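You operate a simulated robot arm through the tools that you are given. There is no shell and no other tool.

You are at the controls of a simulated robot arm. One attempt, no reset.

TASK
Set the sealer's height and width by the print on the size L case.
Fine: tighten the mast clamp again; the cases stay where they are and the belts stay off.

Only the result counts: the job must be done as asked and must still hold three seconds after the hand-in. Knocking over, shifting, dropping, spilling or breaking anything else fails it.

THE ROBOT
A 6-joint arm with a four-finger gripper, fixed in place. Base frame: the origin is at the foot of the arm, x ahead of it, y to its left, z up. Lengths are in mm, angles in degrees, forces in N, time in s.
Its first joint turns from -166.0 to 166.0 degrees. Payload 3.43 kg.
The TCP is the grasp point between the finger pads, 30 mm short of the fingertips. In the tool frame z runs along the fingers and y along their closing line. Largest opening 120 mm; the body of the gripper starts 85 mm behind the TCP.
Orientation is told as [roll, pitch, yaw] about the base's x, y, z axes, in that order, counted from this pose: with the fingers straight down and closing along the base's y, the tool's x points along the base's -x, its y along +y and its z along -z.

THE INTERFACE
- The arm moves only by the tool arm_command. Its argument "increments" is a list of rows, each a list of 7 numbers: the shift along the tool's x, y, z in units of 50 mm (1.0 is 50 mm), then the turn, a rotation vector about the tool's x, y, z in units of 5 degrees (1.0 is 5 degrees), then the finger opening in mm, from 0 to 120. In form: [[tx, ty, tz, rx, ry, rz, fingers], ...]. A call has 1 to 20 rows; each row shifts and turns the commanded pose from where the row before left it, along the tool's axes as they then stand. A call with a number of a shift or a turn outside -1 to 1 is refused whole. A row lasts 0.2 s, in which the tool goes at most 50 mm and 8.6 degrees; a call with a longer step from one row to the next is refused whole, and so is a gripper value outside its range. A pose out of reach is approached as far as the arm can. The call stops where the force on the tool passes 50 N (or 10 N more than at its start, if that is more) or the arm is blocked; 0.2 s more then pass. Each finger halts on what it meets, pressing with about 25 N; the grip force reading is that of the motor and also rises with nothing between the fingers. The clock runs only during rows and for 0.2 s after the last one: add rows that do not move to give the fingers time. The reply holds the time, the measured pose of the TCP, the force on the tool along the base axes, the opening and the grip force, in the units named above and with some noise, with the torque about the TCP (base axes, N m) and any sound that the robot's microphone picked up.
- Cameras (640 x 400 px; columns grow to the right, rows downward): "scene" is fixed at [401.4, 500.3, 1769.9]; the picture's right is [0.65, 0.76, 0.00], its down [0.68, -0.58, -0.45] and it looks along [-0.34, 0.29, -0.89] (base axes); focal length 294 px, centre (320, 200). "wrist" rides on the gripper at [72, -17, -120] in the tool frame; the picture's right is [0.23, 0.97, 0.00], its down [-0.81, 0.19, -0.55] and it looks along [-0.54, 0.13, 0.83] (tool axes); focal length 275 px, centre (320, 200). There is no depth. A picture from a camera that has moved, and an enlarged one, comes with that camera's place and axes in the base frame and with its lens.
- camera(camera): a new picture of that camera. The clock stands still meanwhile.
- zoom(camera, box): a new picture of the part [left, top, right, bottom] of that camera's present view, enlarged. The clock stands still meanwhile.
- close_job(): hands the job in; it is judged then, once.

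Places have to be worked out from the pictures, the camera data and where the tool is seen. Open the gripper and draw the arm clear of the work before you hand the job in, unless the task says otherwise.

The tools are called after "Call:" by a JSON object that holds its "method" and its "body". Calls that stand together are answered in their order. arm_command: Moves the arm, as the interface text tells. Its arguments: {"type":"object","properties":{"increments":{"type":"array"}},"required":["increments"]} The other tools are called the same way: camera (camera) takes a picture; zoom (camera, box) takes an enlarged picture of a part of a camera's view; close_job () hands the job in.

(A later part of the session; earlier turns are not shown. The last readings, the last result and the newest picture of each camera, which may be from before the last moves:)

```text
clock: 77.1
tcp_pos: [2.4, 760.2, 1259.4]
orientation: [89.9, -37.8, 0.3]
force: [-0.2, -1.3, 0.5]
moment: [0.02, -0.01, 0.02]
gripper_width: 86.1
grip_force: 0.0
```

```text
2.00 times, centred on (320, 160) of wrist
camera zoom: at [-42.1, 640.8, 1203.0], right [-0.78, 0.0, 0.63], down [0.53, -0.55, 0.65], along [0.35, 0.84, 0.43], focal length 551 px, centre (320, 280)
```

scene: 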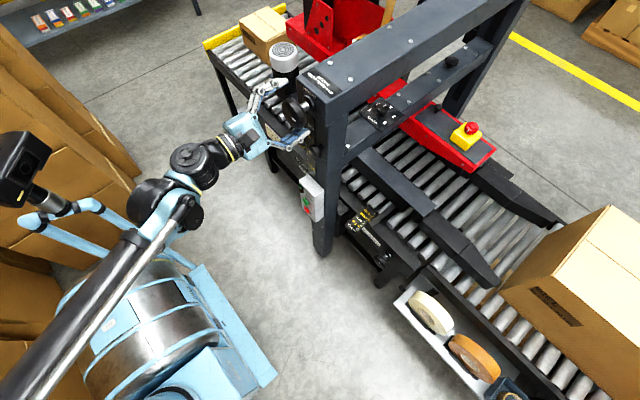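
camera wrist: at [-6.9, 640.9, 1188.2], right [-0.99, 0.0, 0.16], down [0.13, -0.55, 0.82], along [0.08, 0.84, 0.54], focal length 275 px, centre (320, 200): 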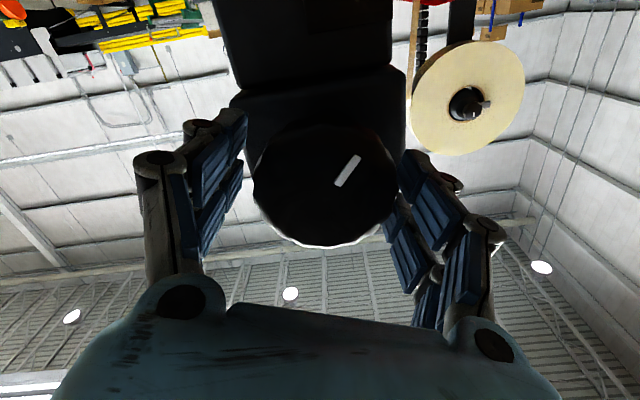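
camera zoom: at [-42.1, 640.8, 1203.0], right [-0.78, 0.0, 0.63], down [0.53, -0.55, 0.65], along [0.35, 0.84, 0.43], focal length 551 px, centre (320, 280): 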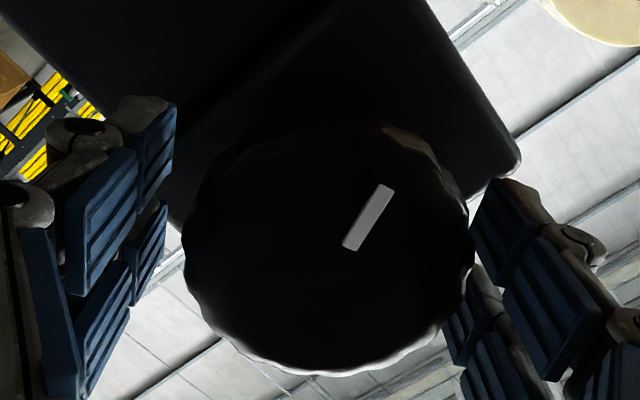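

I'll back off and rotate counter-clockwise by half a turn, to regain joint range and see the scale.

Call:
{"method": "arm_command", "body": {"increments": [[0, 0, -0.8, 0, 0, 0, 100], [0, 0, -0.8, 0, 0, -1, 110], [0, 0, 0, 0, 0, -1, 110], [0, 0, 0, 0, 0, -1, 110], [0, 0, 0, 0, 0, -1, 110], [0, 0, 0, 0, 0, -1, 110], [0, 0, 0, 0, 0, -1, 110], [0, 0, 0, 0, 0, -1, 110], [0, 0, 0, 0, 0, -1, 110], [0, 0, 0, 0, 0, -1, 110], [0, 0, 0, 0, 0, -1, 110], [0, 0, 0, 0, 0, -1, 110], [0, 0, 0, 0, 0, -1, 110], [0, 0, 0, 0, 0, -1, 110], [0, 0, 0, 0, 0, -1, 110], [0, 0, 0, 0, 0, -1, 110], [0, 0, 0, 0, 0, -1, 110], [0, 0, 0, 0, 0, -1, 110], [0, 0, 0, 0, 0, -1, 110]]}}

Call:
{"method": "zoom", "body": {"camera": "scene", "box": [290, 115, 330, 165]}}

Call:
{"method": "arm_command", "body": {"increments": [[0, 0, 0, 0, 0, -1, 110], [0, 0, 0, 0, 0, -1, 110], [0, 0, 0, 0, 0, -1, 110], [0, 0, 0, 0, 0, -1, 110], [0, 0, 0, 0, 0, -1, 110], [0, 0, 0, 0, 0, -1, 110], [0, 0, 0, 0, 0, -1, 110], [0, 0, 0, 0, 0, -1, 110], [0, 0, 0, 0, 0, -1, 110], [0, 0, 0, 0, 0, -1, 110], [0, 0, 0, 0, 0, -1, 110], [0, 0, 0, 0, 0, -1, 110], [0, 0, 0, 0, 0, -1, 110], [0, 0, 0, 0, 0, -1, 110], [0, 0, 0, 0, 0, -1, 110], [0, 0, 0, 0, 0, -1, 110], [0, 0, 0, 0, 0, -1, 110], [0, 0, 0, 0, 0, -1, 110], [0, 0, 0, 0, 0, 0, 110]]}}

Call:
{"method": "camera", "body": {"camera": "wrist"}}

Call:
{"method": "zoom", "body": {"camera": "scene", "box": [290, 115, 330, 165]}}

```text
clock: 81.1
tcp_pos: [1.2, 681.8, 1259.8]
orientation: [-89.8, -52.2, -179.9]
force: [0.0, -0.7, 0.5]
moment: [0.02, 0.0, 0.01]
gripper_width: 110.1
grip_force: 0.0
```

```text
8.00 times, centred on (310, 140) of scene
camera zoom: at [401.4, 500.3, 1769.9], right [0.65, 0.76, 0.0], down [0.68, -0.58, -0.45], along [-0.34, 0.29, -0.89], focal length 2353 px, centre (400, 680)
```

zoom: 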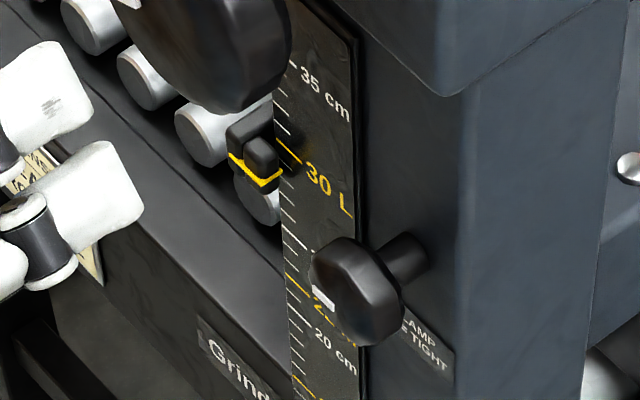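

```text
clock: 85.1
tcp_pos: [2.1, 680.5, 1260.9]
orientation: [-89.8, 37.8, -179.7]
force: [0.7, -0.1, 0.7]
moment: [0.01, 0.02, 0.01]
gripper_width: 110.3
grip_force: 0.0
```

```text
taken
camera wrist: at [50.4, 562.1, 1318.4], right [0.78, 0.0, -0.63], down [-0.52, -0.56, -0.65], along [-0.35, 0.83, -0.43], focal length 275 px, centre (320, 200)
```

wrist: 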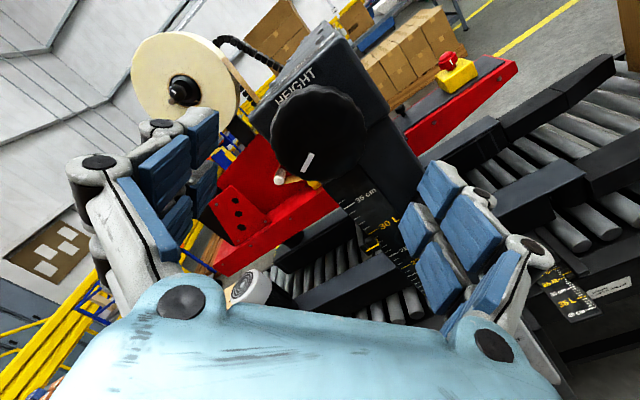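

```text
8.00 times, centred on (310, 140) of scene
camera zoom: at [401.4, 500.3, 1769.9], right [0.65, 0.76, 0.0], down [0.68, -0.58, -0.45], along [-0.34, 0.29, -0.89], focal length 2353 px, centre (400, 680)
```

zoom: 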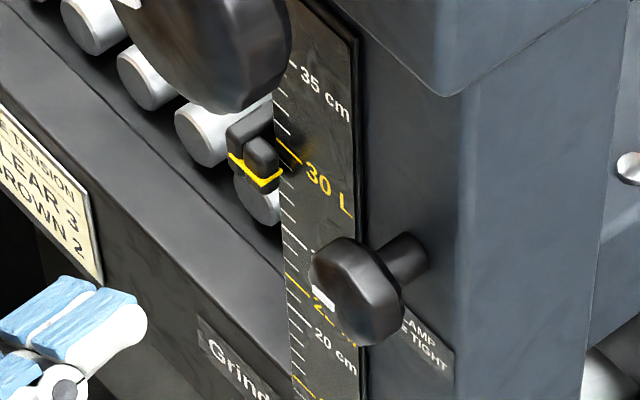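

Call:
{"method": "zoom", "body": {"camera": "wrist", "box": [330, 170, 430, 280]}}

Call:
{"method": "zoom", "body": {"camera": "scene", "box": [300, 128, 324, 148]}}

Call:
{"method": "zoom", "body": {"camera": "wrist", "box": [260, 70, 380, 190]}}

```text
3.64 times, centred on (380, 225) of wrist
camera zoom: at [50.4, 562.1, 1318.4], right [0.78, 0.0, -0.63], down [-0.52, -0.56, -0.65], along [-0.35, 0.83, -0.43], focal length 1001 px, centre (102, 109)
```

zoom: 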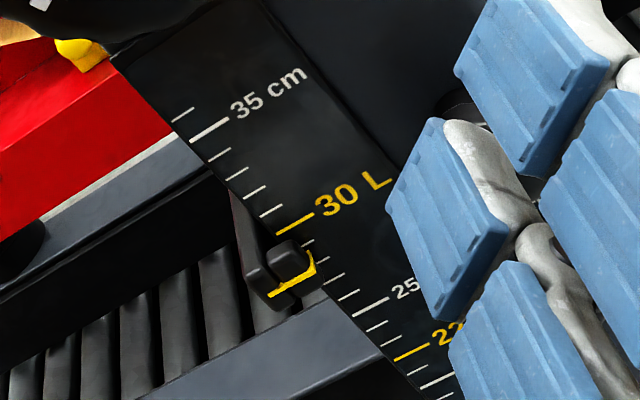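

```text
16.00 times, centred on (312, 138) of scene
camera zoom: at [401.4, 500.3, 1769.9], right [0.65, 0.76, 0.0], down [0.68, -0.58, -0.45], along [-0.34, 0.29, -0.89], focal length 4706 px, centre (448, 1192)
```

zoom: 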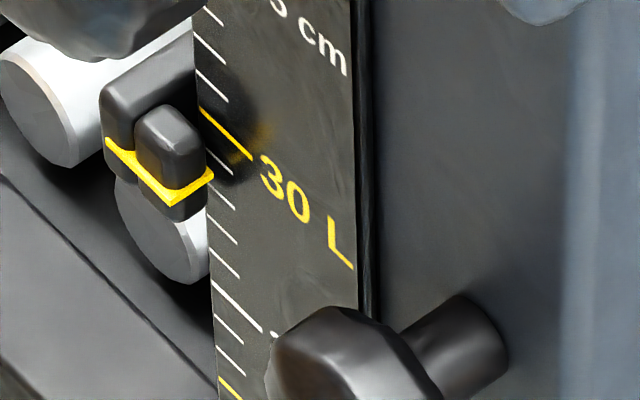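

```text
3.33 times, centred on (320, 130) of wrist
camera zoom: at [50.4, 562.1, 1318.4], right [0.78, 0.0, -0.63], down [-0.52, -0.56, -0.65], along [-0.35, 0.83, -0.43], focal length 918 px, centre (320, 433)
```

zoom: 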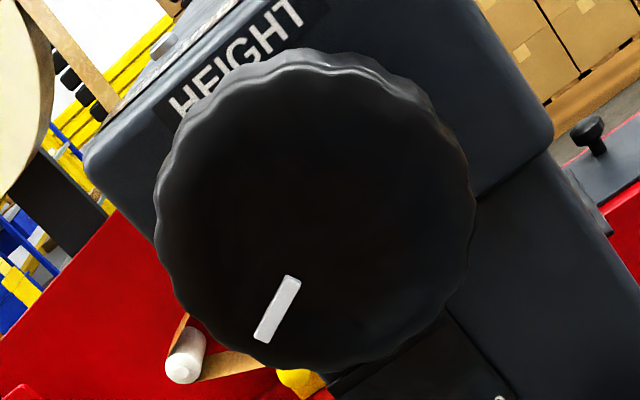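

The pointer reads about 28.2 at a knob angle of about 245°, so roughly 70° more is needed. I'll go back in for four 15° bites.

Call:
{"method": "arm_command", "body": {"increments": [[0, 0, 0.55, 0, 0, 0, 110], [0, 0, 0.55, 0, 0, 0, 110], [0, 0, 0.51, 0, 0, 0, 110], [0, 0, 0, 0, 0, 0, 90], [0, 0, 0, 0, 0, 0, 86]]}}

Call:
{"method": "arm_command", "body": {"increments": [[0, 0, 0, 0, 0, 0, 50], [0, 0, 0, 0, 0, 1, 50], [0, 0, 0, 0, 0, 1, 50], [0, 0, 0, 0, 0, 1, 50], [0, 0, 0, 0, 0, 0, 86], [0, 0, 0, 0, 0, 0, 50], [0, 0, 0, 0, 0, 1, 50], [0, 0, 0, 0, 0, 1, 50], [0, 0, 0, 0, 0, 1, 50], [0, 0, 0, 0, 0, 0, 86], [0, 0, 0, 0, 0, 0, 86]]}}

Call:
{"method": "zoom", "body": {"camera": "scene", "box": [300, 128, 324, 148]}}

```text
clock: 86.3
tcp_pos: [5.0, 762.2, 1261.3]
orientation: [-89.8, 37.7, -179.8]
force: [-0.6, -0.2, -0.3]
moment: [0.03, 0.0, 0.0]
gripper_width: 86.4
grip_force: 0.1
```

```text
clock: 88.7
tcp_pos: [3.9, 760.8, 1259.6]
orientation: [-89.8, 7.6, -179.9]
force: [-1.3, -0.5, 0.3]
moment: [-0.03, -0.02, 0.02]
gripper_width: 85.8
grip_force: 0.0
```

```text
16.00 times, centred on (312, 138) of scene
camera zoom: at [401.4, 500.3, 1769.9], right [0.65, 0.76, 0.0], down [0.68, -0.58, -0.45], along [-0.34, 0.29, -0.89], focal length 4706 px, centre (448, 1192)
```

zoom: 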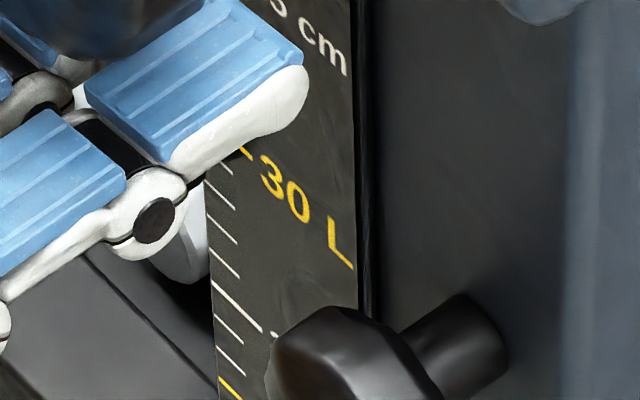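

Call:
{"method": "arm_command", "body": {"increments": [[0, 0, 0, 0, 0, 0, 50], [0, 0, 0, 0, 0, 1, 50], [0, 0, 0, 0, 0, 1, 50], [0, 0, 0, 0, 0, 1, 50], [0, 0, 0, 0, 0, 0, 86], [0, 0, 0, 0, 0, 0, 50], [0, 0, 0, 0, 0, 1, 50], [0, 0, 0, 0, 0, 1, 50], [0, 0, 0, 0, 0, 0, 86], [0, 0, 0, 0, 0, 0, 86]]}}

Call:
{"method": "zoom", "body": {"camera": "scene", "box": [300, 120, 324, 140]}}

Call:
{"method": "camera", "body": {"camera": "wrist"}}

```text
clock: 90.9
tcp_pos: [2.7, 760.3, 1260.1]
orientation: [-89.8, -17.3, -179.7]
force: [0.1, -0.8, -0.2]
moment: [0.04, 0.01, 0.0]
gripper_width: 86.0
grip_force: 0.0
```

```text
16.00 times, centred on (312, 130) of scene
camera zoom: at [401.4, 500.3, 1769.9], right [0.65, 0.76, 0.0], down [0.68, -0.58, -0.45], along [-0.34, 0.29, -0.89], focal length 4706 px, centre (448, 1320)
```

zoom: 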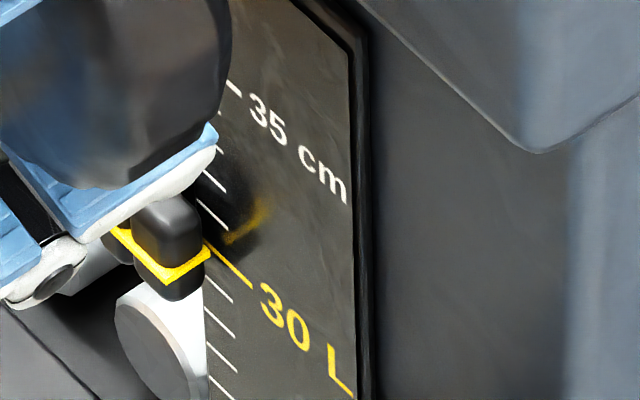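

```text
taken
camera wrist: at [77.2, 642.6, 1255.4], right [-0.07, 0.0, -1.0], down [-0.83, -0.56, 0.06], along [-0.55, 0.83, 0.04], focal length 275 px, centre (320, 200)
```

wrist: 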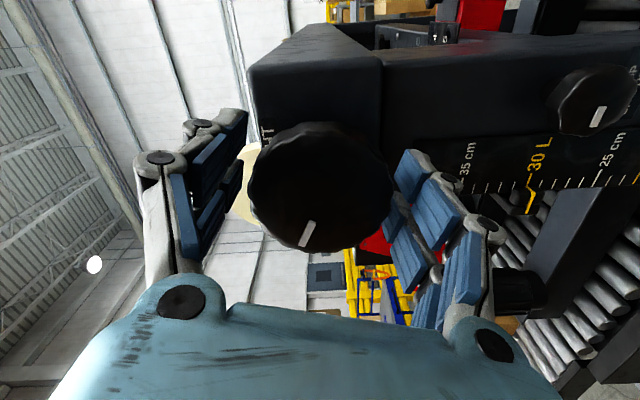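

The pointer is now at about the 30 mark. I'll check with the wrist view.

Call:
{"method": "zoom", "body": {"camera": "wrist", "box": [460, 120, 640, 230]}}

Call:
{"method": "zoom", "body": {"camera": "wrist", "box": [500, 150, 570, 220]}}

```text
3.56 times, centred on (550, 175) of wrist
camera zoom: at [77.2, 642.6, 1255.4], right [-0.07, 0.0, -1.0], down [-0.83, -0.56, 0.06], along [-0.55, 0.83, 0.04], focal length 979 px, centre (-498, 289)
```

zoom: 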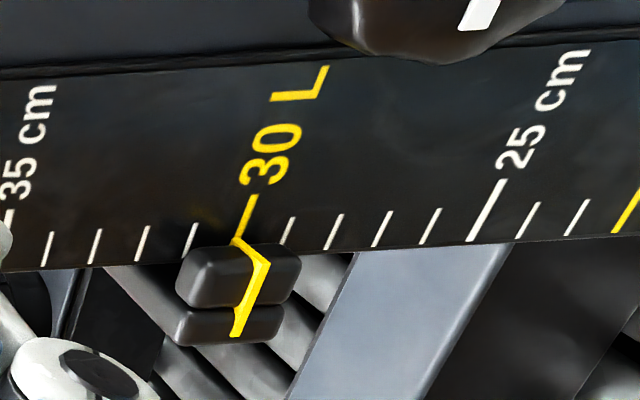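

```text
5.71 times, centred on (535, 185) of wrist
camera zoom: at [77.2, 642.6, 1255.4], right [-0.07, 0.0, -1.0], down [-0.83, -0.56, 0.06], along [-0.55, 0.83, 0.04], focal length 1573 px, centre (-909, 286)
```

zoom: 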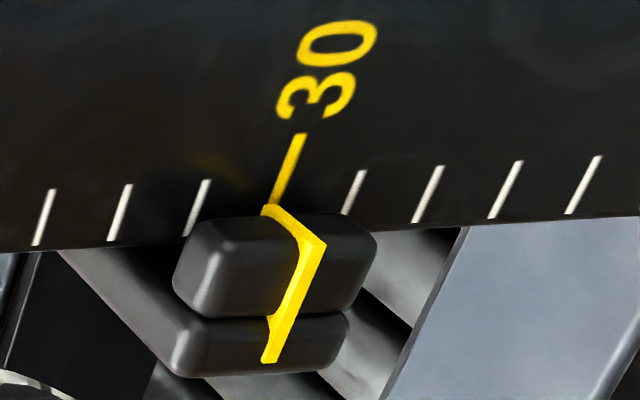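

The pointer sits on the 30 mark. Next I'll retract and move down to retighten the clamp.

Call:
{"method": "arm_command", "body": {"increments": [[0, 0, -0.75, 0, 0, 0, 100], [0, 0, -0.75, 0, 0, 0, 100], [0.335, 0.679, 0, 0, 0, 0, 90], [0.335, 0.679, 0, 0, 0, 0, 80], [0.335, 0.679, 0, 0, 0, 0, 70], [0.335, 0.679, 0, 0, 0, 0, 70], [0, 0, 0, 0, 0, 0, 70], [0, 0, 0, 0, 0, 0, 70]]}}

Call:
{"method": "camera", "body": {"camera": "wrist"}}

Call:
{"method": "zoom", "body": {"camera": "scene", "box": [290, 110, 330, 160]}}

```text
clock: 92.7
tcp_pos: [25.1, 687.4, 1109.3]
orientation: [-89.8, -17.2, -179.8]
force: [0.2, -0.1, -0.2]
moment: [-0.01, -0.01, 0.03]
gripper_width: 70.1
grip_force: 0.1
```

```text
taken
camera wrist: at [100.5, 567.8, 1105.0], right [-0.07, 0.0, -1.0], down [-0.83, -0.56, 0.06], along [-0.55, 0.83, 0.04], focal length 275 px, centre (320, 200)
```

wrist: 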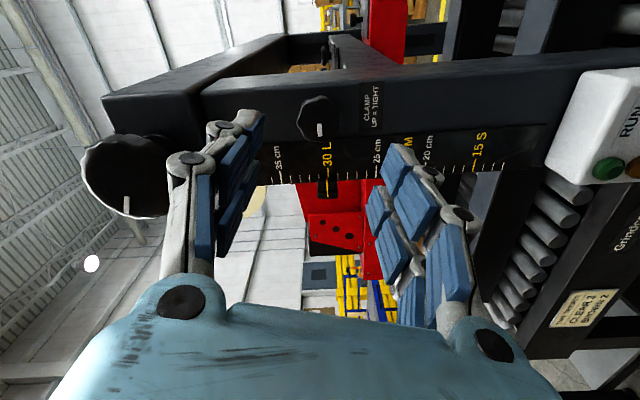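

```text
8.00 times, centred on (310, 135) of scene
camera zoom: at [401.4, 500.3, 1769.9], right [0.65, 0.76, 0.0], down [0.68, -0.58, -0.45], along [-0.34, 0.29, -0.89], focal length 2353 px, centre (400, 720)
```

zoom: 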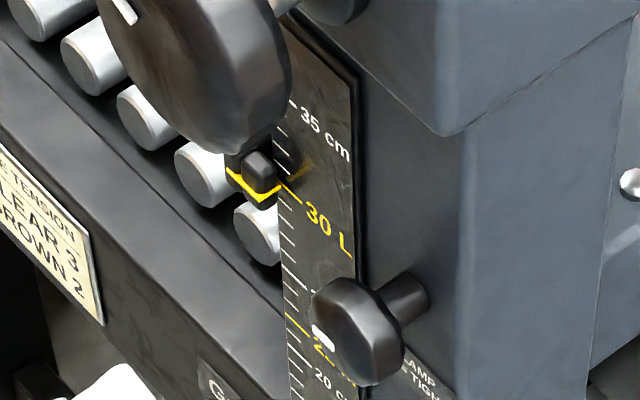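

Call:
{"method": "zoom", "body": {"camera": "wrist", "box": [290, 130, 370, 210]}}

Call:
{"method": "zoom", "body": {"camera": "wrist", "box": [270, 60, 400, 160]}}

```text
5.00 times, centred on (330, 170) of wrist
camera zoom: at [100.5, 567.8, 1105.0], right [-0.07, 0.0, -1.0], down [-0.83, -0.56, 0.06], along [-0.55, 0.83, 0.04], focal length 1376 px, centre (270, 350)
```

zoom: 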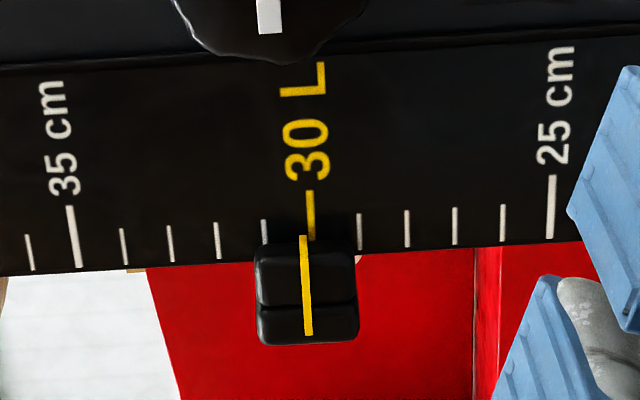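

```text
4.00 times, centred on (335, 110) of wrist
camera zoom: at [100.5, 567.8, 1105.0], right [-0.07, 0.0, -1.0], down [-0.83, -0.56, 0.06], along [-0.55, 0.83, 0.04], focal length 1101 px, centre (260, 560)
```

zoom: 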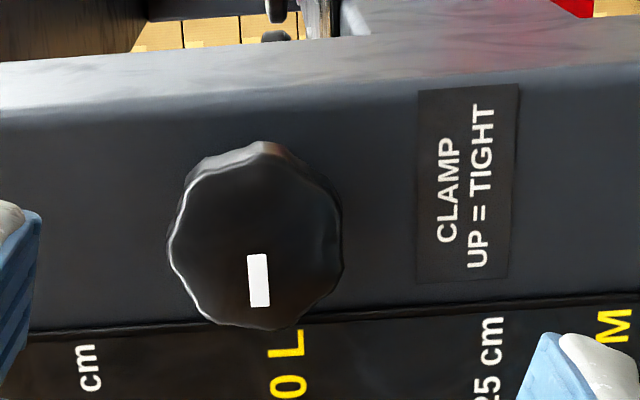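

Call:
{"method": "zoom", "body": {"camera": "wrist", "box": [310, 155, 350, 205]}}

Call:
{"method": "zoom", "body": {"camera": "scene", "box": [300, 120, 324, 140]}}

```text
8.00 times, centred on (330, 180) of wrist
camera zoom: at [100.5, 567.8, 1105.0], right [-0.07, 0.0, -1.0], down [-0.83, -0.56, 0.06], along [-0.55, 0.83, 0.04], focal length 2202 px, centre (240, 360)
```

zoom: 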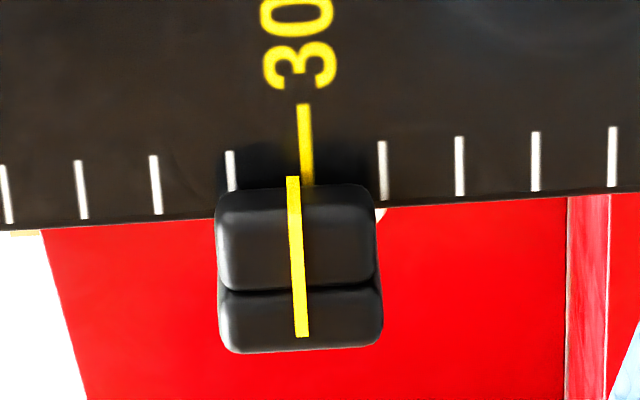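

```text
16.00 times, centred on (312, 130) of scene
camera zoom: at [401.4, 500.3, 1769.9], right [0.65, 0.76, 0.0], down [0.68, -0.58, -0.45], along [-0.34, 0.29, -0.89], focal length 4706 px, centre (448, 1320)
```

zoom: 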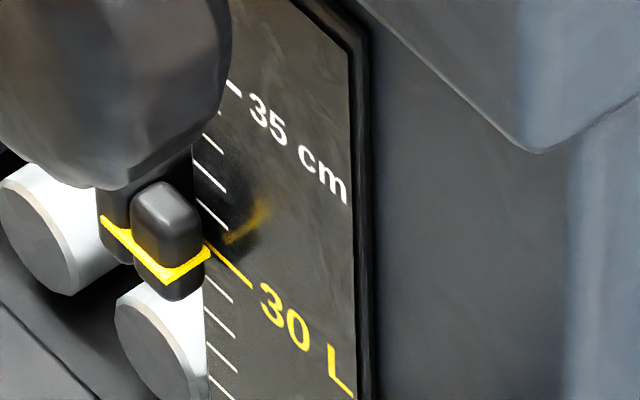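

Level with the pointer, this view shows it about 2 mm above the 30 tick. I'll go back and turn the height knob left about 8° while the clamp is still loose.

Call:
{"method": "arm_command", "body": {"increments": [[-0.3325, -0.6885, 0, 0, 0, 0, 80], [-0.3325, -0.6885, 0, 0, 0, 0, 100], [-0.3325, -0.6885, 0, 0, 0, 0, 110], [-0.3325, -0.6885, 0, 0, 0, 0, 110], [0, 0, 0, 0, 0, 0, 110], [0, 0, 0.5, 0, 0, 0, 110], [0, 0, 0.5, 0, 0, 0, 110], [0, 0, 0.47, 0, 0, 0, 110], [0, 0, 0, 0, 0, 0, 90], [0, 0, 0, 0, 0, 0, 86]]}}

```text
clock: 94.9
tcp_pos: [5.0, 762.5, 1260.8]
orientation: [-89.8, -17.3, -179.8]
force: [0.7, -0.2, -0.7]
moment: [0.01, -0.01, 0.01]
gripper_width: 86.2
grip_force: 0.0
```

Call:
{"method": "arm_command", "body": {"increments": [[-0.029, 0.009, 0, 0, 0, 0, 86], [0, 0, 0, 0, 0, 0, 50], [0, 0, 0, 0, 0, -0.8, 50], [0, 0, 0, 0, 0, -0.8, 50], [0, 0, 0, 0, 0, 0, 86], [0, 0, 0, 0, 0, 0, 86]]}}

Call:
{"method": "zoom", "body": {"camera": "wrist", "box": [500, 150, 570, 220]}}

```text
clock: 95.9
tcp_pos: [-9.2, 759.4, 1261.3]
orientation: [-89.9, -9.7, 179.9]
force: [29.9, 4.9, 24.3]
moment: [-0.06, -0.24, -0.79]
gripper_width: 70.1
grip_force: 45.0
stopped in row 4: the force on the tool passed its limit at 52 N (the readings are from after the stop); the commanded pose is now the measured one
```

```text
5.71 times, centred on (535, 185) of wrist
camera zoom: at [64.9, 640.7, 1266.7], right [0.06, 0.0, -1.0], down [-0.83, -0.55, -0.05], along [-0.55, 0.83, -0.04], focal length 1573 px, centre (-909, 286)
```

zoom: 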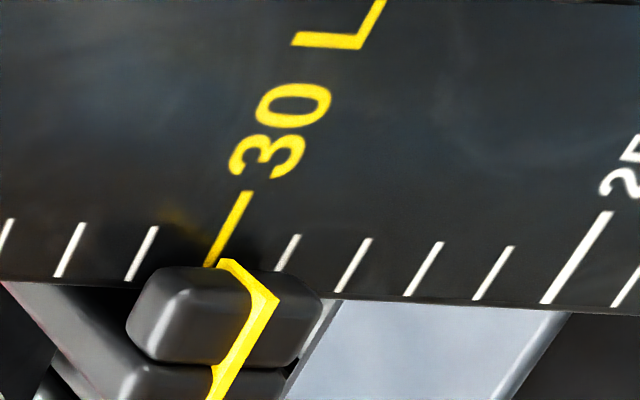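

It turned about 8° before the stop, and the pointer dropped nearly 3 mm. I'll release and re-measure from the level viewpoint.

Call:
{"method": "arm_command", "body": {"increments": [[0, 0, 0, 0, 0, 0, 105], [0, 0, 0, 0, 0, 0, 105]]}}

```text
clock: 96.5
tcp_pos: [-13.3, 760.3, 1261.2]
orientation: [-89.8, -9.7, -179.6]
force: [0.0, 1.1, -0.6]
moment: [0.01, 0.0, 0.04]
gripper_width: 105.0
grip_force: 0.1
```

Call:
{"method": "arm_command", "body": {"increments": [[0, 0, -0.73, 0, 0, 0, 105], [0, 0, -0.73, 0, 0, 0, 100], [0.3225, 0.711, 0, 0, 0, 0, 90], [0.3225, 0.711, 0, 0, 0, 0, 80], [0.3225, 0.711, 0, 0, 0, 0, 70], [0.3225, 0.711, 0, 0, 0, 0, 70], [0, 0, 0, 0, 0, 0, 70], [0, 0, 0, 0, 0, 0, 70]]}}

Call:
{"method": "zoom", "body": {"camera": "wrist", "box": [290, 130, 370, 210]}}

Call:
{"method": "zoom", "body": {"camera": "wrist", "box": [310, 155, 350, 205]}}

Call:
{"method": "zoom", "body": {"camera": "wrist", "box": [260, 70, 380, 170]}}

```text
clock: 98.3
tcp_pos: [29.3, 687.6, 1109.0]
orientation: [-89.8, -9.6, -179.7]
force: [0.4, -0.6, 0.3]
moment: [0.0, -0.01, -0.01]
gripper_width: 69.9
grip_force: 0.1
```

```text
5.00 times, centred on (330, 170) of wrist
camera zoom: at [103.8, 568.7, 1114.6], right [0.06, 0.0, -1.0], down [-0.83, -0.56, -0.05], along [-0.56, 0.83, -0.04], focal length 1376 px, centre (270, 350)
```

zoom: 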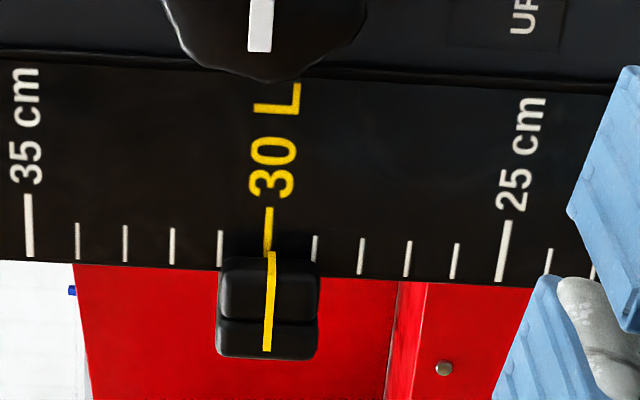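

```text
8.00 times, centred on (330, 180) of wrist
camera zoom: at [103.8, 568.7, 1114.6], right [0.06, 0.0, -1.0], down [-0.83, -0.56, -0.05], along [-0.56, 0.83, -0.04], focal length 2202 px, centre (240, 360)
```

zoom: 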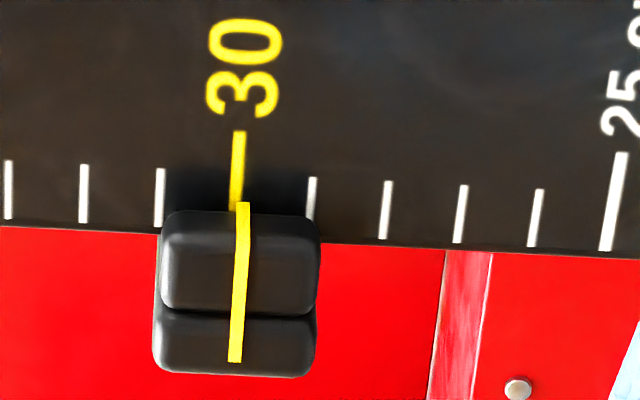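

```text
4.00 times, centred on (320, 120) of wrist
camera zoom: at [103.8, 568.7, 1114.6], right [0.06, 0.0, -1.0], down [-0.83, -0.56, -0.05], along [-0.56, 0.83, -0.04], focal length 1101 px, centre (320, 520)
```

zoom: 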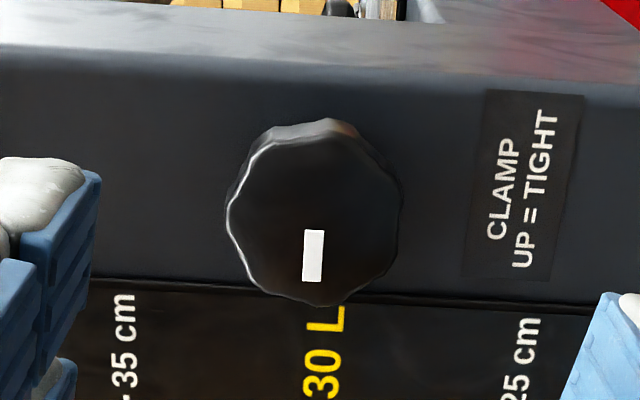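

The pointer is now about 1 mm below the 30 tick, which is good. The clamp's mark points to -x, so it needs 90° clockwise to get back up. I'll approach the clamp.

Call:
{"method": "arm_command", "body": {"increments": [[-0.033, -0.015, 0.46, 0, 0, 0, 66], [0, 0, 0.46, 0, 0, 0, 66], [0, 0, 0.46, 0, 0, 0, 66], [0, 0, 0.46, 0, 0, 0, 66], [0, 0, 0, 0, 0, 0, 60], [0, 0, 0, 0, 0, 0, 52]]}}

Call:
{"method": "zoom", "body": {"camera": "wrist", "box": [220, 80, 420, 240]}}

```text
clock: 99.7
tcp_pos: [25.9, 780.8, 1109.7]
orientation: [-89.8, -9.7, -179.7]
force: [-0.2, 0.1, -0.3]
moment: [0.01, 0.02, 0.02]
gripper_width: 51.9
grip_force: 0.0
```

```text
2.50 times, centred on (320, 160) of wrist
camera zoom: at [100.3, 659.7, 1115.8], right [0.06, 0.0, -1.0], down [-0.83, -0.56, -0.05], along [-0.56, 0.83, -0.04], focal length 688 px, centre (320, 300)
```

zoom: 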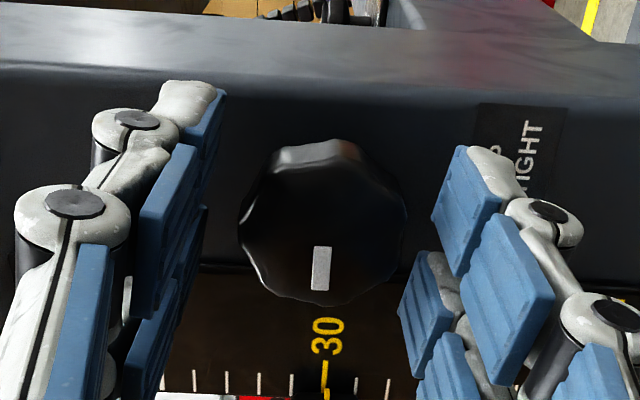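

Nicely centred. I'll do two 15° clockwise bites on the clamp.

Call:
{"method": "arm_command", "body": {"increments": [[0, 0, 0, 0, 0, 0, 20], [0, 0, 0, 0, 0, 1, 20], [0, 0, 0, 0, 0, 1, 20], [0, 0, 0, 0, 0, 1, 20], [0, 0, 0, 0, 0, 0, 52], [0, 0, 0, 0, 0, 0, 20], [0, 0, 0, 0, 0, 1, 20], [0, 0, 0, 0, 0, 1, 20], [0, 0, 0, 0, 0, 1, 20], [0, 0, 0, 0, 0, 0, 52], [0, 0, 0, 0, 0, 0, 52]]}}

Call:
{"method": "zoom", "body": {"camera": "wrist", "box": [220, 80, 420, 240]}}

```text
clock: 102.1
tcp_pos: [24.0, 779.0, 1110.7]
orientation: [-89.7, -39.7, -179.9]
force: [-0.4, 0.2, -0.3]
moment: [0.0, 0.02, -0.02]
gripper_width: 52.0
grip_force: 0.1
```

```text
2.50 times, centred on (320, 160) of wrist
camera zoom: at [92.6, 659.6, 1078.1], right [-0.44, -0.01, -0.9], down [-0.74, -0.56, 0.37], along [-0.5, 0.83, 0.24], focal length 688 px, centre (320, 300)
```

zoom: 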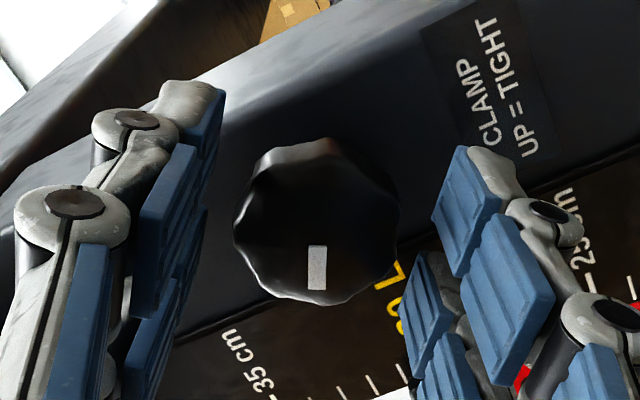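

It turned 30°. I'll trim slightly and do two more bites.

Call:
{"method": "arm_command", "body": {"increments": [[0.018, -0.015, 0, 0, 0, 0, 52], [0, 0, 0, 0, 0, 0, 20], [0, 0, 0, 0, 0, 1, 20], [0, 0, 0, 0, 0, 1, 20], [0, 0, 0, 0, 0, 1, 20], [0, 0, 0, 0, 0, 0, 52], [0, 0, 0, 0, 0, 0, 20], [0, 0, 0, 0, 0, 1, 20], [0, 0, 0, 0, 0, 1, 20], [0, 0, 0, 0, 0, 1, 20], [0, 0, 0, 0, 0, 0, 52], [0, 0, 0, 0, 0, 0, 52]]}}

Call:
{"method": "zoom", "body": {"camera": "wrist", "box": [220, 80, 420, 240]}}

```text
clock: 104.7
tcp_pos: [26.2, 778.5, 1111.1]
orientation: [-89.4, -69.7, 179.7]
force: [0.4, 1.0, -0.6]
moment: [-0.01, -0.01, -0.01]
gripper_width: 52.1
grip_force: 0.0
```

```text
2.50 times, centred on (320, 160) of wrist
camera zoom: at [68.4, 658.9, 1049.9], right [-0.83, -0.01, -0.55], down [-0.46, -0.55, 0.7], along [-0.31, 0.83, 0.46], focal length 688 px, centre (320, 300)
```

zoom: 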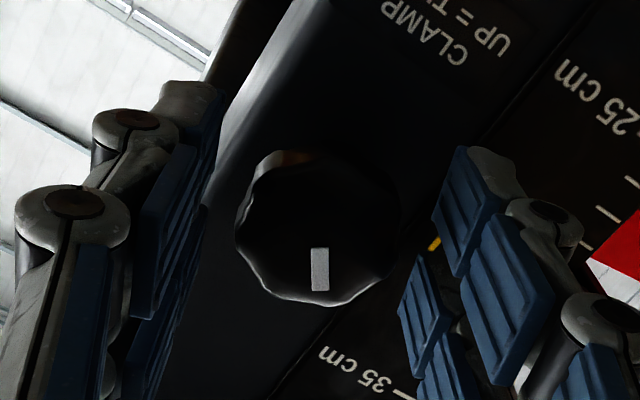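

About 35° to go by the mark's angle. I'll do two more 15° bites.

Call:
{"method": "arm_command", "body": {"increments": [[0, 0, 0, 0, 0, 0, 20], [0, 0, 0, 0, 0, 1, 20], [0, 0, 0, 0, 0, 1, 20], [0, 0, 0, 0, 0, 1, 20], [0, 0, 0, 0, 0, 0, 52], [0, 0, 0, 0, 0, 0, 20], [0, 0, 0, 0, 0, 1, 20], [0, 0, 0, 0, 0, 1, 20], [0, 0, 0, 0, 0, 1, 20], [0, 0, 0, 0, 0, 0, 52], [0, 0, 0, 0, 0, 0, 52]]}}

Call:
{"method": "zoom", "body": {"camera": "wrist", "box": [220, 80, 420, 240]}}

```text
clock: 107.1
tcp_pos: [26.4, 777.9, 1110.8]
orientation: [88.8, -80.3, 1.5]
force: [-0.5, 0.3, -0.3]
moment: [-0.02, 0.04, 0.03]
gripper_width: 52.1
grip_force: 0.0
```

```text
2.50 times, centred on (320, 160) of wrist
camera zoom: at [32.7, 658.9, 1038.0], right [-1.0, -0.01, -0.06], down [-0.05, -0.55, 0.83], along [-0.04, 0.83, 0.55], focal length 688 px, centre (320, 300)
```

zoom: 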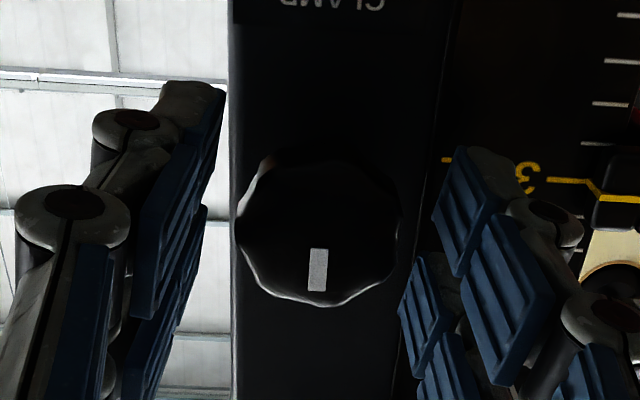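

The mark is nearly up, about 4° short. I'll close and turn 5° more, reading the torque while still gripped.

Call:
{"method": "arm_command", "body": {"increments": [[0, 0, 0, 0, 0, 0, 20], [0, 0, 0, 0, 0, 0.9, 20]]}}

Call:
{"method": "arm_command", "body": {"increments": [[0, 0, 0, 0, 0, 0, 52], [0, 0, 0, 0, 0, 0, 52]]}}

Call:
{"method": "zoom", "body": {"camera": "wrist", "box": [220, 80, 420, 240]}}

Call:
{"method": "zoom", "body": {"camera": "scene", "box": [290, 120, 330, 170]}}

```text
clock: 107.7
tcp_pos: [26.1, 777.3, 1110.7]
orientation: [89.2, -75.8, 1.0]
force: [4.1, -4.4, -5.1]
moment: [-0.38, -0.53, -0.23]
gripper_width: 36.3
grip_force: 44.8
```

```text
clock: 108.3
tcp_pos: [26.4, 777.8, 1110.9]
orientation: [89.1, -75.8, 1.1]
force: [-0.1, 0.1, 1.0]
moment: [0.03, 0.02, 0.0]
gripper_width: 52.0
grip_force: 0.0
```

```text
2.50 times, centred on (320, 160) of wrist
camera zoom: at [26.7, 659.1, 1037.6], right [-1.0, -0.01, 0.02], down [0.02, -0.55, 0.84], along [0.0, 0.84, 0.55], focal length 688 px, centre (320, 300)
```

zoom: 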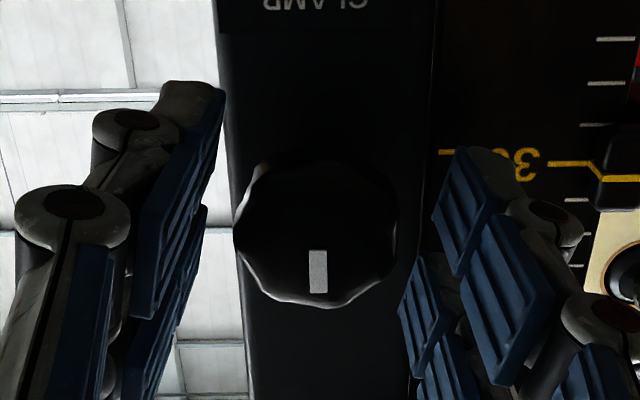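

```text
8.00 times, centred on (310, 145) of scene
camera zoom: at [401.4, 500.3, 1769.9], right [0.65, 0.76, 0.0], down [0.68, -0.58, -0.45], along [-0.34, 0.29, -0.89], focal length 2353 px, centre (400, 640)
```

zoom: 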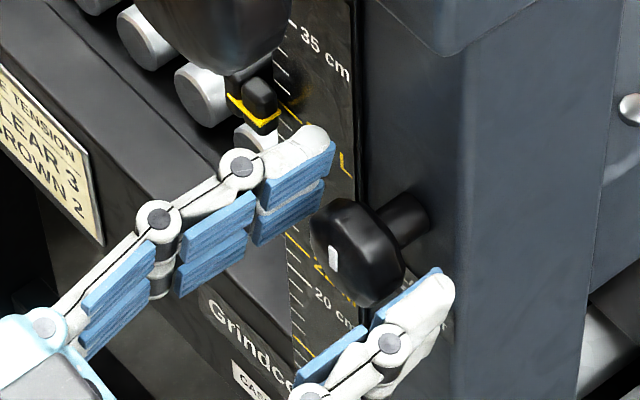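

The torque rose to 0.5 N·m, so the clamp is meeting its tight end. One more small nudge will confirm.

Call:
{"method": "arm_command", "body": {"increments": [[0, 0, 0, 0, 0, 0, 20], [0, 0, 0, 0, 0, 0.7, 20]]}}

Call:
{"method": "arm_command", "body": {"increments": [[0, 0, 0, 0, 0, 0, 56], [0, 0, 0, 0, 0, 0, 56]]}}

Call:
{"method": "zoom", "body": {"camera": "wrist", "box": [220, 80, 420, 240]}}

```text
clock: 108.9
tcp_pos: [27.0, 778.7, 1110.7]
orientation: [89.5, -72.4, 1.0]
force: [5.4, -1.4, -1.9]
moment: [0.01, -0.63, -0.13]
gripper_width: 35.8
grip_force: 44.8
```

```text
clock: 109.5
tcp_pos: [26.2, 779.5, 1109.4]
orientation: [89.3, -72.3, 0.9]
force: [0.4, -0.3, 0.4]
moment: [0.01, 0.02, -0.01]
gripper_width: 56.1
grip_force: 0.0
```

```text
2.50 times, centred on (320, 160) of wrist
camera zoom: at [22.0, 659.0, 1037.8], right [-1.0, 0.0, 0.08], down [0.07, -0.55, 0.83], along [0.04, 0.84, 0.55], focal length 688 px, centre (320, 300)
```

zoom: 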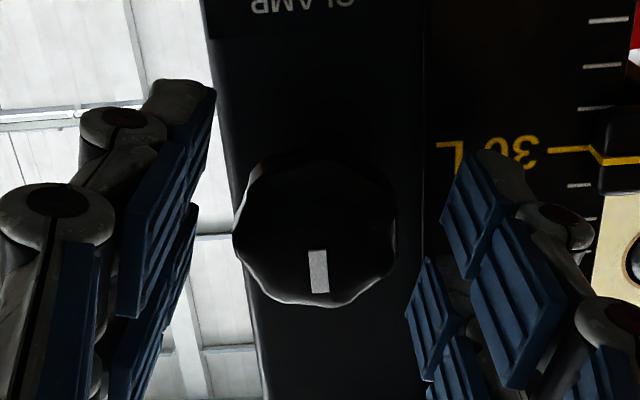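

The clamp is tight with its mark exactly up, and the height pointer didn't move. Now the width: I'll retract, then move sideways to x≈322 at safe height before going down, keeping clear of the control box at about (2, 771, 804).

Call:
{"method": "arm_command", "body": {"increments": [[0, 0, -0.9, 0, 0, 0, 80], [0, 0, -0.9, 0, 0, 0, 100], [-0.261, -0.804, 0, 0, 0, 0, 100], [-0.261, -0.804, 0, 0, 0, 0, 100], [-0.261, -0.804, 0, 0, 0, 0, 100], [-0.261, -0.804, 0, 0, 0, 0, 100], [-0.261, -0.804, 0, 0, 0, 0, 100], [-0.261, -0.804, 0, 0, 0, 0, 100], [-0.261, -0.804, 0, 0, 0, 0, 100], [0, 0, 0, 0, 0, 0, 100], [0, 0, 0, 0, 0, 0, 100]]}}

Call:
{"method": "camera", "body": {"camera": "scene"}}

Call:
{"method": "zoom", "body": {"camera": "scene", "box": [290, 115, 330, 165]}}

```text
clock: 111.9
tcp_pos: [323.1, 687.8, 1112.9]
orientation: [89.5, -72.3, 0.8]
force: [0.6, 0.8, -0.4]
moment: [-0.02, 0.01, 0.01]
gripper_width: 100.0
grip_force: 0.0
```

```text
taken
```

scene: 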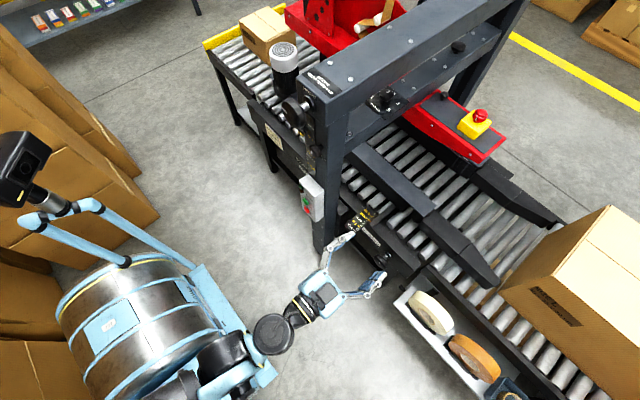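

```text
8.00 times, centred on (310, 140) of scene
camera zoom: at [401.4, 500.3, 1769.9], right [0.65, 0.76, 0.0], down [0.68, -0.58, -0.45], along [-0.34, 0.29, -0.89], focal length 2353 px, centre (400, 680)
```

zoom: 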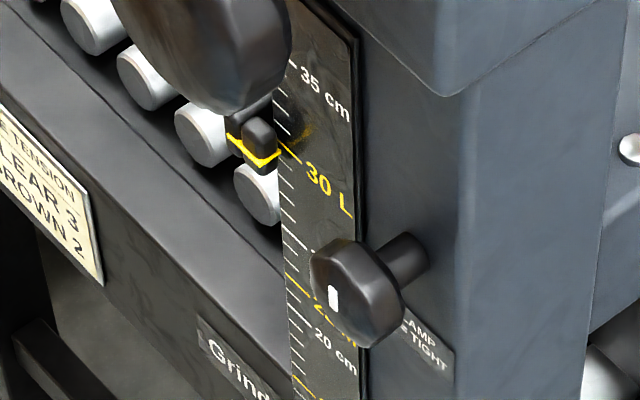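

The clamp mark is up and the pointer is at 30. Next I'll rotate counter-clockwise here, for joint range and an upright view.

Call:
{"method": "arm_command", "body": {"increments": [[0, 0, 0, 0, 0, -1, 100], [0, 0, 0, 0, 0, -1, 100], [0, 0, 0, 0, 0, -1, 100], [0, 0, 0, 0, 0, -1, 100], [0, 0, 0, 0, 0, -1, 100], [0, 0, 0, 0, 0, -1, 100], [0, 0, 0, 0, 0, -1, 100], [0, 0, 0, 0, 0, -1, 100], [0, 0, 0, 0, 0, -1, 100], [0, 0, 0, 0, 0, -1, 100], [0, 0, 0, 0, 0, -1, 100], [0, 0, 0, 0, 0, -1, 100], [0, 0, 0, 0, 0, -1, 100], [0, 0, 0, 0, 0, -1, 100], [0, 0, 0, 0, 0, -1, 100], [0, 0, 0, 0, 0, -1, 100], [0, 0, 0, 0, 0, -1, 100], [0, 0, 0, 0, 0, -1, 100], [0, 0, 0, 0, 0, -1, 100], [0, 0, 0, 0, 0, -1, 100]]}}

Call:
{"method": "arm_command", "body": {"increments": [[0, 0, 0, 0, 0, -1, 100], [0, 0, 0, 0, 0, -1, 100], [0, 0, 0, 0, 0, -1, 100], [0, 0, 0, 0, 0, -1, 100], [0, 0, 0, 0, 0, -1, 100], [0, 0, 0, 0, 0, -1, 100], [0, 0, 0, 0, 0, -1, 100], [0, 0, 0, 0, 0, -1, 100], [0, 0, 0, 0, 0, -1, 100], [0, 0, 0, 0, 0, -1, 100], [0, 0, 0, 0, 0, -1, 100], [0, 0, 0, 0, 0, -1, 100], [0, 0, 0, 0, 0, -1, 100], [0, 0, 0, 0, 0, -1, 100], [0, 0, 0, 0, 0, -1, 100], [0, 0, 0, 0, 0, -1, 100], [0, 0, 0, 0, 0, 0, 100]]}}

Call:
{"method": "camera", "body": {"camera": "wrist"}}

```text
clock: 116.1
tcp_pos: [322.9, 689.7, 1111.7]
orientation: [-89.8, -7.5, -179.9]
force: [-0.5, -0.4, -0.1]
moment: [-0.05, 0.03, -0.01]
gripper_width: 100.0
grip_force: 0.1
```

```text
clock: 119.7
tcp_pos: [321.9, 689.5, 1113.0]
orientation: [-89.4, 72.4, -179.1]
force: [0.8, -0.6, 0.1]
moment: [0.04, 0.0, -0.05]
gripper_width: 99.9
grip_force: 0.1
```

```text
taken
camera wrist: at [330.4, 570.8, 1186.5], right [1.0, 0.0, -0.08], down [-0.06, -0.56, -0.83], along [-0.05, 0.83, -0.55], focal length 275 px, centre (320, 200)
```

wrist: 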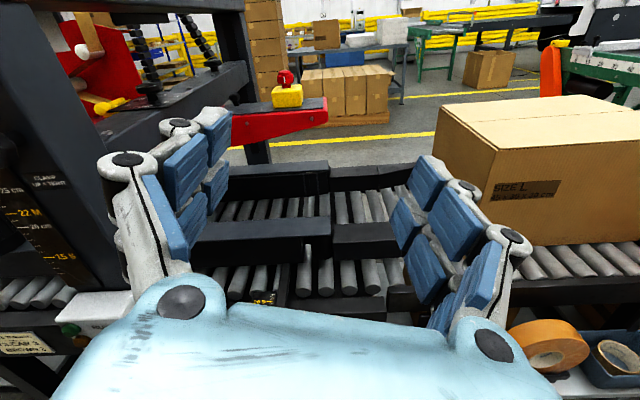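

I'll lower toward the width knob's height, staying at y≈690, in front of everything.

Call:
{"method": "arm_command", "body": {"increments": [[-0.858, 0.272, 0, 0, 0, 0, 100], [-0.858, 0.272, 0, 0, 0, 0, 100], [-0.858, 0.272, 0, 0, 0, 0, 100], [-0.858, 0.272, 0, 0, 0, 0, 100], [-0.858, 0.272, 0, 0, 0, 0, 100], [-0.858, 0.272, 0, 0, 0, 0, 100], [-0.858, 0.272, 0, 0, 0, 0, 100], [-0.858, 0.272, 0, 0, 0, 0, 100], [0, 0, 0, 0, 0, 0, 100], [0, 0, 0, 0, 0, 0, 100]]}}

Call:
{"method": "camera", "body": {"camera": "wrist"}}

Call:
{"method": "camera", "body": {"camera": "scene"}}

```text
clock: 121.9
tcp_pos: [327.9, 720.7, 798.8]
orientation: [-88.9, 72.3, -178.7]
force: [0.1, 0.2, 0.2]
moment: [0.01, 0.01, -0.04]
gripper_width: 99.8
grip_force: 0.1
out of reach, approached as far as the arm can: row 7, 8
```

```text
taken
camera wrist: at [334.1, 601.7, 871.7], right [1.0, 0.0, -0.08], down [-0.06, -0.56, -0.83], along [-0.05, 0.83, -0.56], focal length 275 px, centre (320, 200)
```

wrist: 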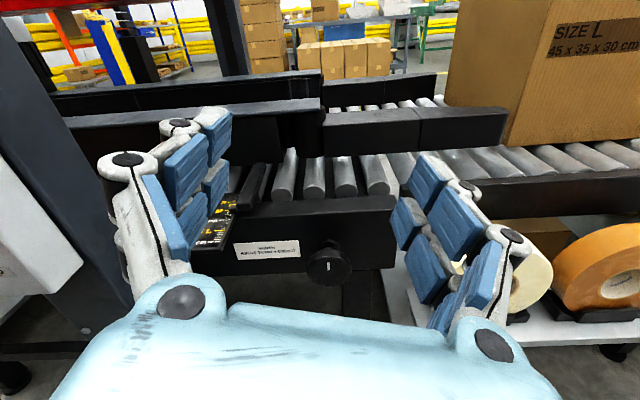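

```text
taken
```

scene: 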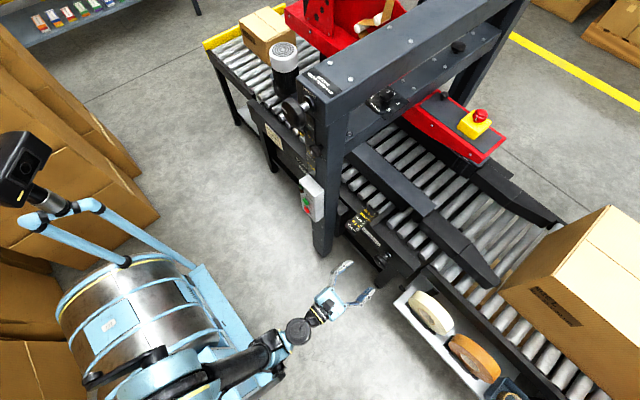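

I hit a reach limit when folded in close, so I'll go out to y≈790 first (still clear of the frame) and then continue down.

Call:
{"method": "arm_command", "body": {"increments": [[0, 0, 0.75, 0, 0, 0, 100], [0, 0, 0.75, 0, 0, 0, 100], [-0.858, 0.272, 0, 0, 0, 0, 100], [-0.858, 0.272, 0, 0, 0, 0, 100], [0, 0, 0, 0, 0, 0, 100], [0, 0, 0, 0, 0, 0, 100]]}}

Call:
{"method": "camera", "body": {"camera": "wrist"}}

```text
clock: 123.3
tcp_pos: [328.2, 807.3, 722.3]
orientation: [-89.1, 72.4, -178.7]
force: [1.1, -0.3, 0.1]
moment: [0.0, -0.02, 0.03]
gripper_width: 99.9
grip_force: 0.0
out of reach, approached as far as the arm can: row 4
```

```text
taken
camera wrist: at [335.5, 688.4, 796.5], right [1.0, 0.0, -0.08], down [-0.06, -0.56, -0.83], along [-0.05, 0.83, -0.56], focal length 275 px, centre (320, 200)
```

wrist: 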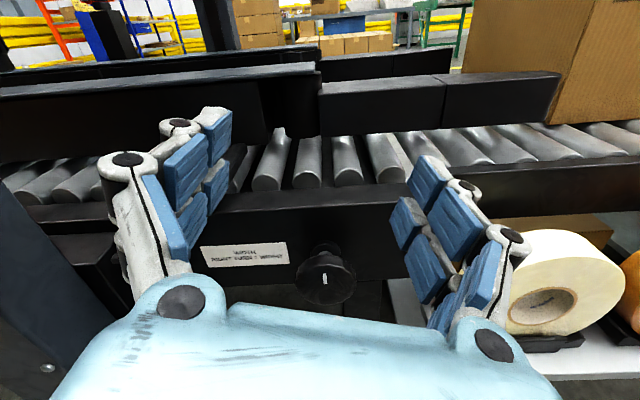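

The wrist can't bend enough to stay horizontal this low, so I'll approach the width knob tilted downward with the fingers closing horizontally, so the pads stay flat on it. First I'll locate the knob better.

Call:
{"method": "zoom", "body": {"camera": "wrist", "box": [260, 220, 400, 320]}}

Call:
{"method": "zoom", "body": {"camera": "scene", "box": [330, 190, 430, 290]}}

```text
4.00 times, centred on (330, 270) of wrist
camera zoom: at [335.5, 688.4, 796.5], right [1.0, 0.0, -0.08], down [-0.06, -0.56, -0.83], along [-0.05, 0.83, -0.56], focal length 1101 px, centre (280, -80)
```

zoom: 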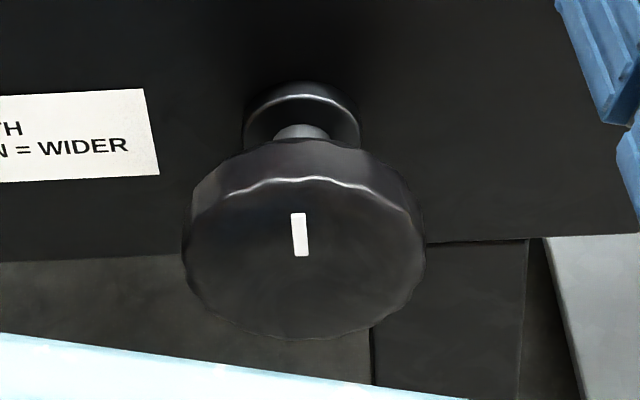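

```text
4.00 times, centred on (380, 240) of scene
camera zoom: at [401.4, 500.3, 1769.9], right [0.65, 0.76, 0.0], down [0.68, -0.58, -0.45], along [-0.34, 0.29, -0.89], focal length 1176 px, centre (80, 40)
```

zoom: 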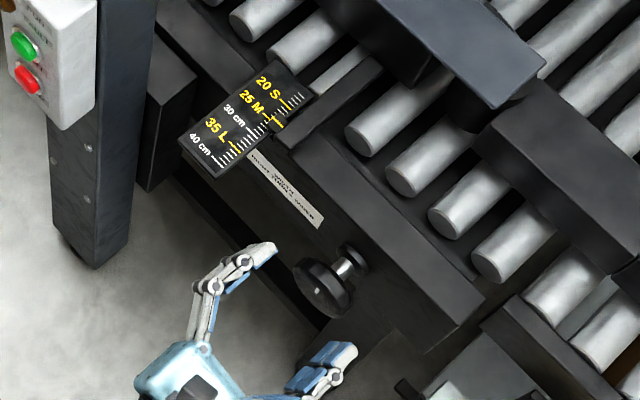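

The width knob's face is near (323, 892, 550), about 67 mm across. I'll roll to have the fingers horizontal and tilt down 25°.

Call:
{"method": "arm_command", "body": {"increments": [[0, 0, 0, 0, 0, -0.88, 100], [0, 0, 0, 0, 0, -0.88, 100], [0, 0, 0, 0, 0, -0.88, 100], [0, 0, 0, 0, 0, -0.88, 100], [0, 0, 0, 0, -1, 0, 100], [0, 0, 0, 0, -1, 0, 100], [0, 0, 0, 0, -1, 0, 100], [0, 0, 0, 0, -1, 0, 100], [0, 0, 0, 0, -1, 0, 100], [0, 0, 0, 0, 0, 0, 100]]}}

Call:
{"method": "camera", "body": {"camera": "wrist"}}

```text
clock: 125.5
tcp_pos: [329.1, 807.8, 722.3]
orientation: [-0.2, 64.7, -90.0]
force: [0.0, -1.0, 0.2]
moment: [0.01, 0.01, -0.02]
gripper_width: 100.1
grip_force: 0.1
```

```text
taken
camera wrist: at [314.0, 729.9, 837.8], right [0.97, 0.1, 0.21], down [0.2, -0.84, -0.5], along [0.12, 0.53, -0.84], focal length 275 px, centre (320, 200)
```

wrist: 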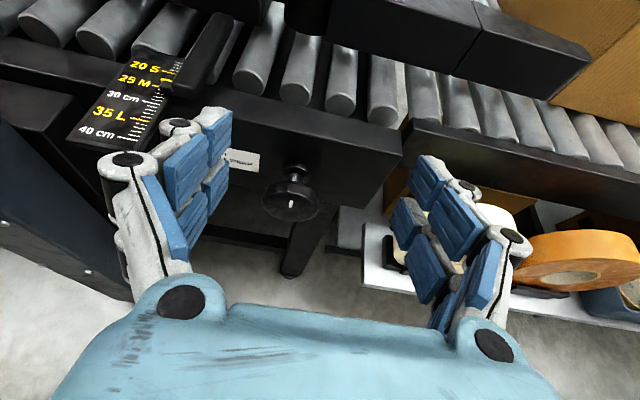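

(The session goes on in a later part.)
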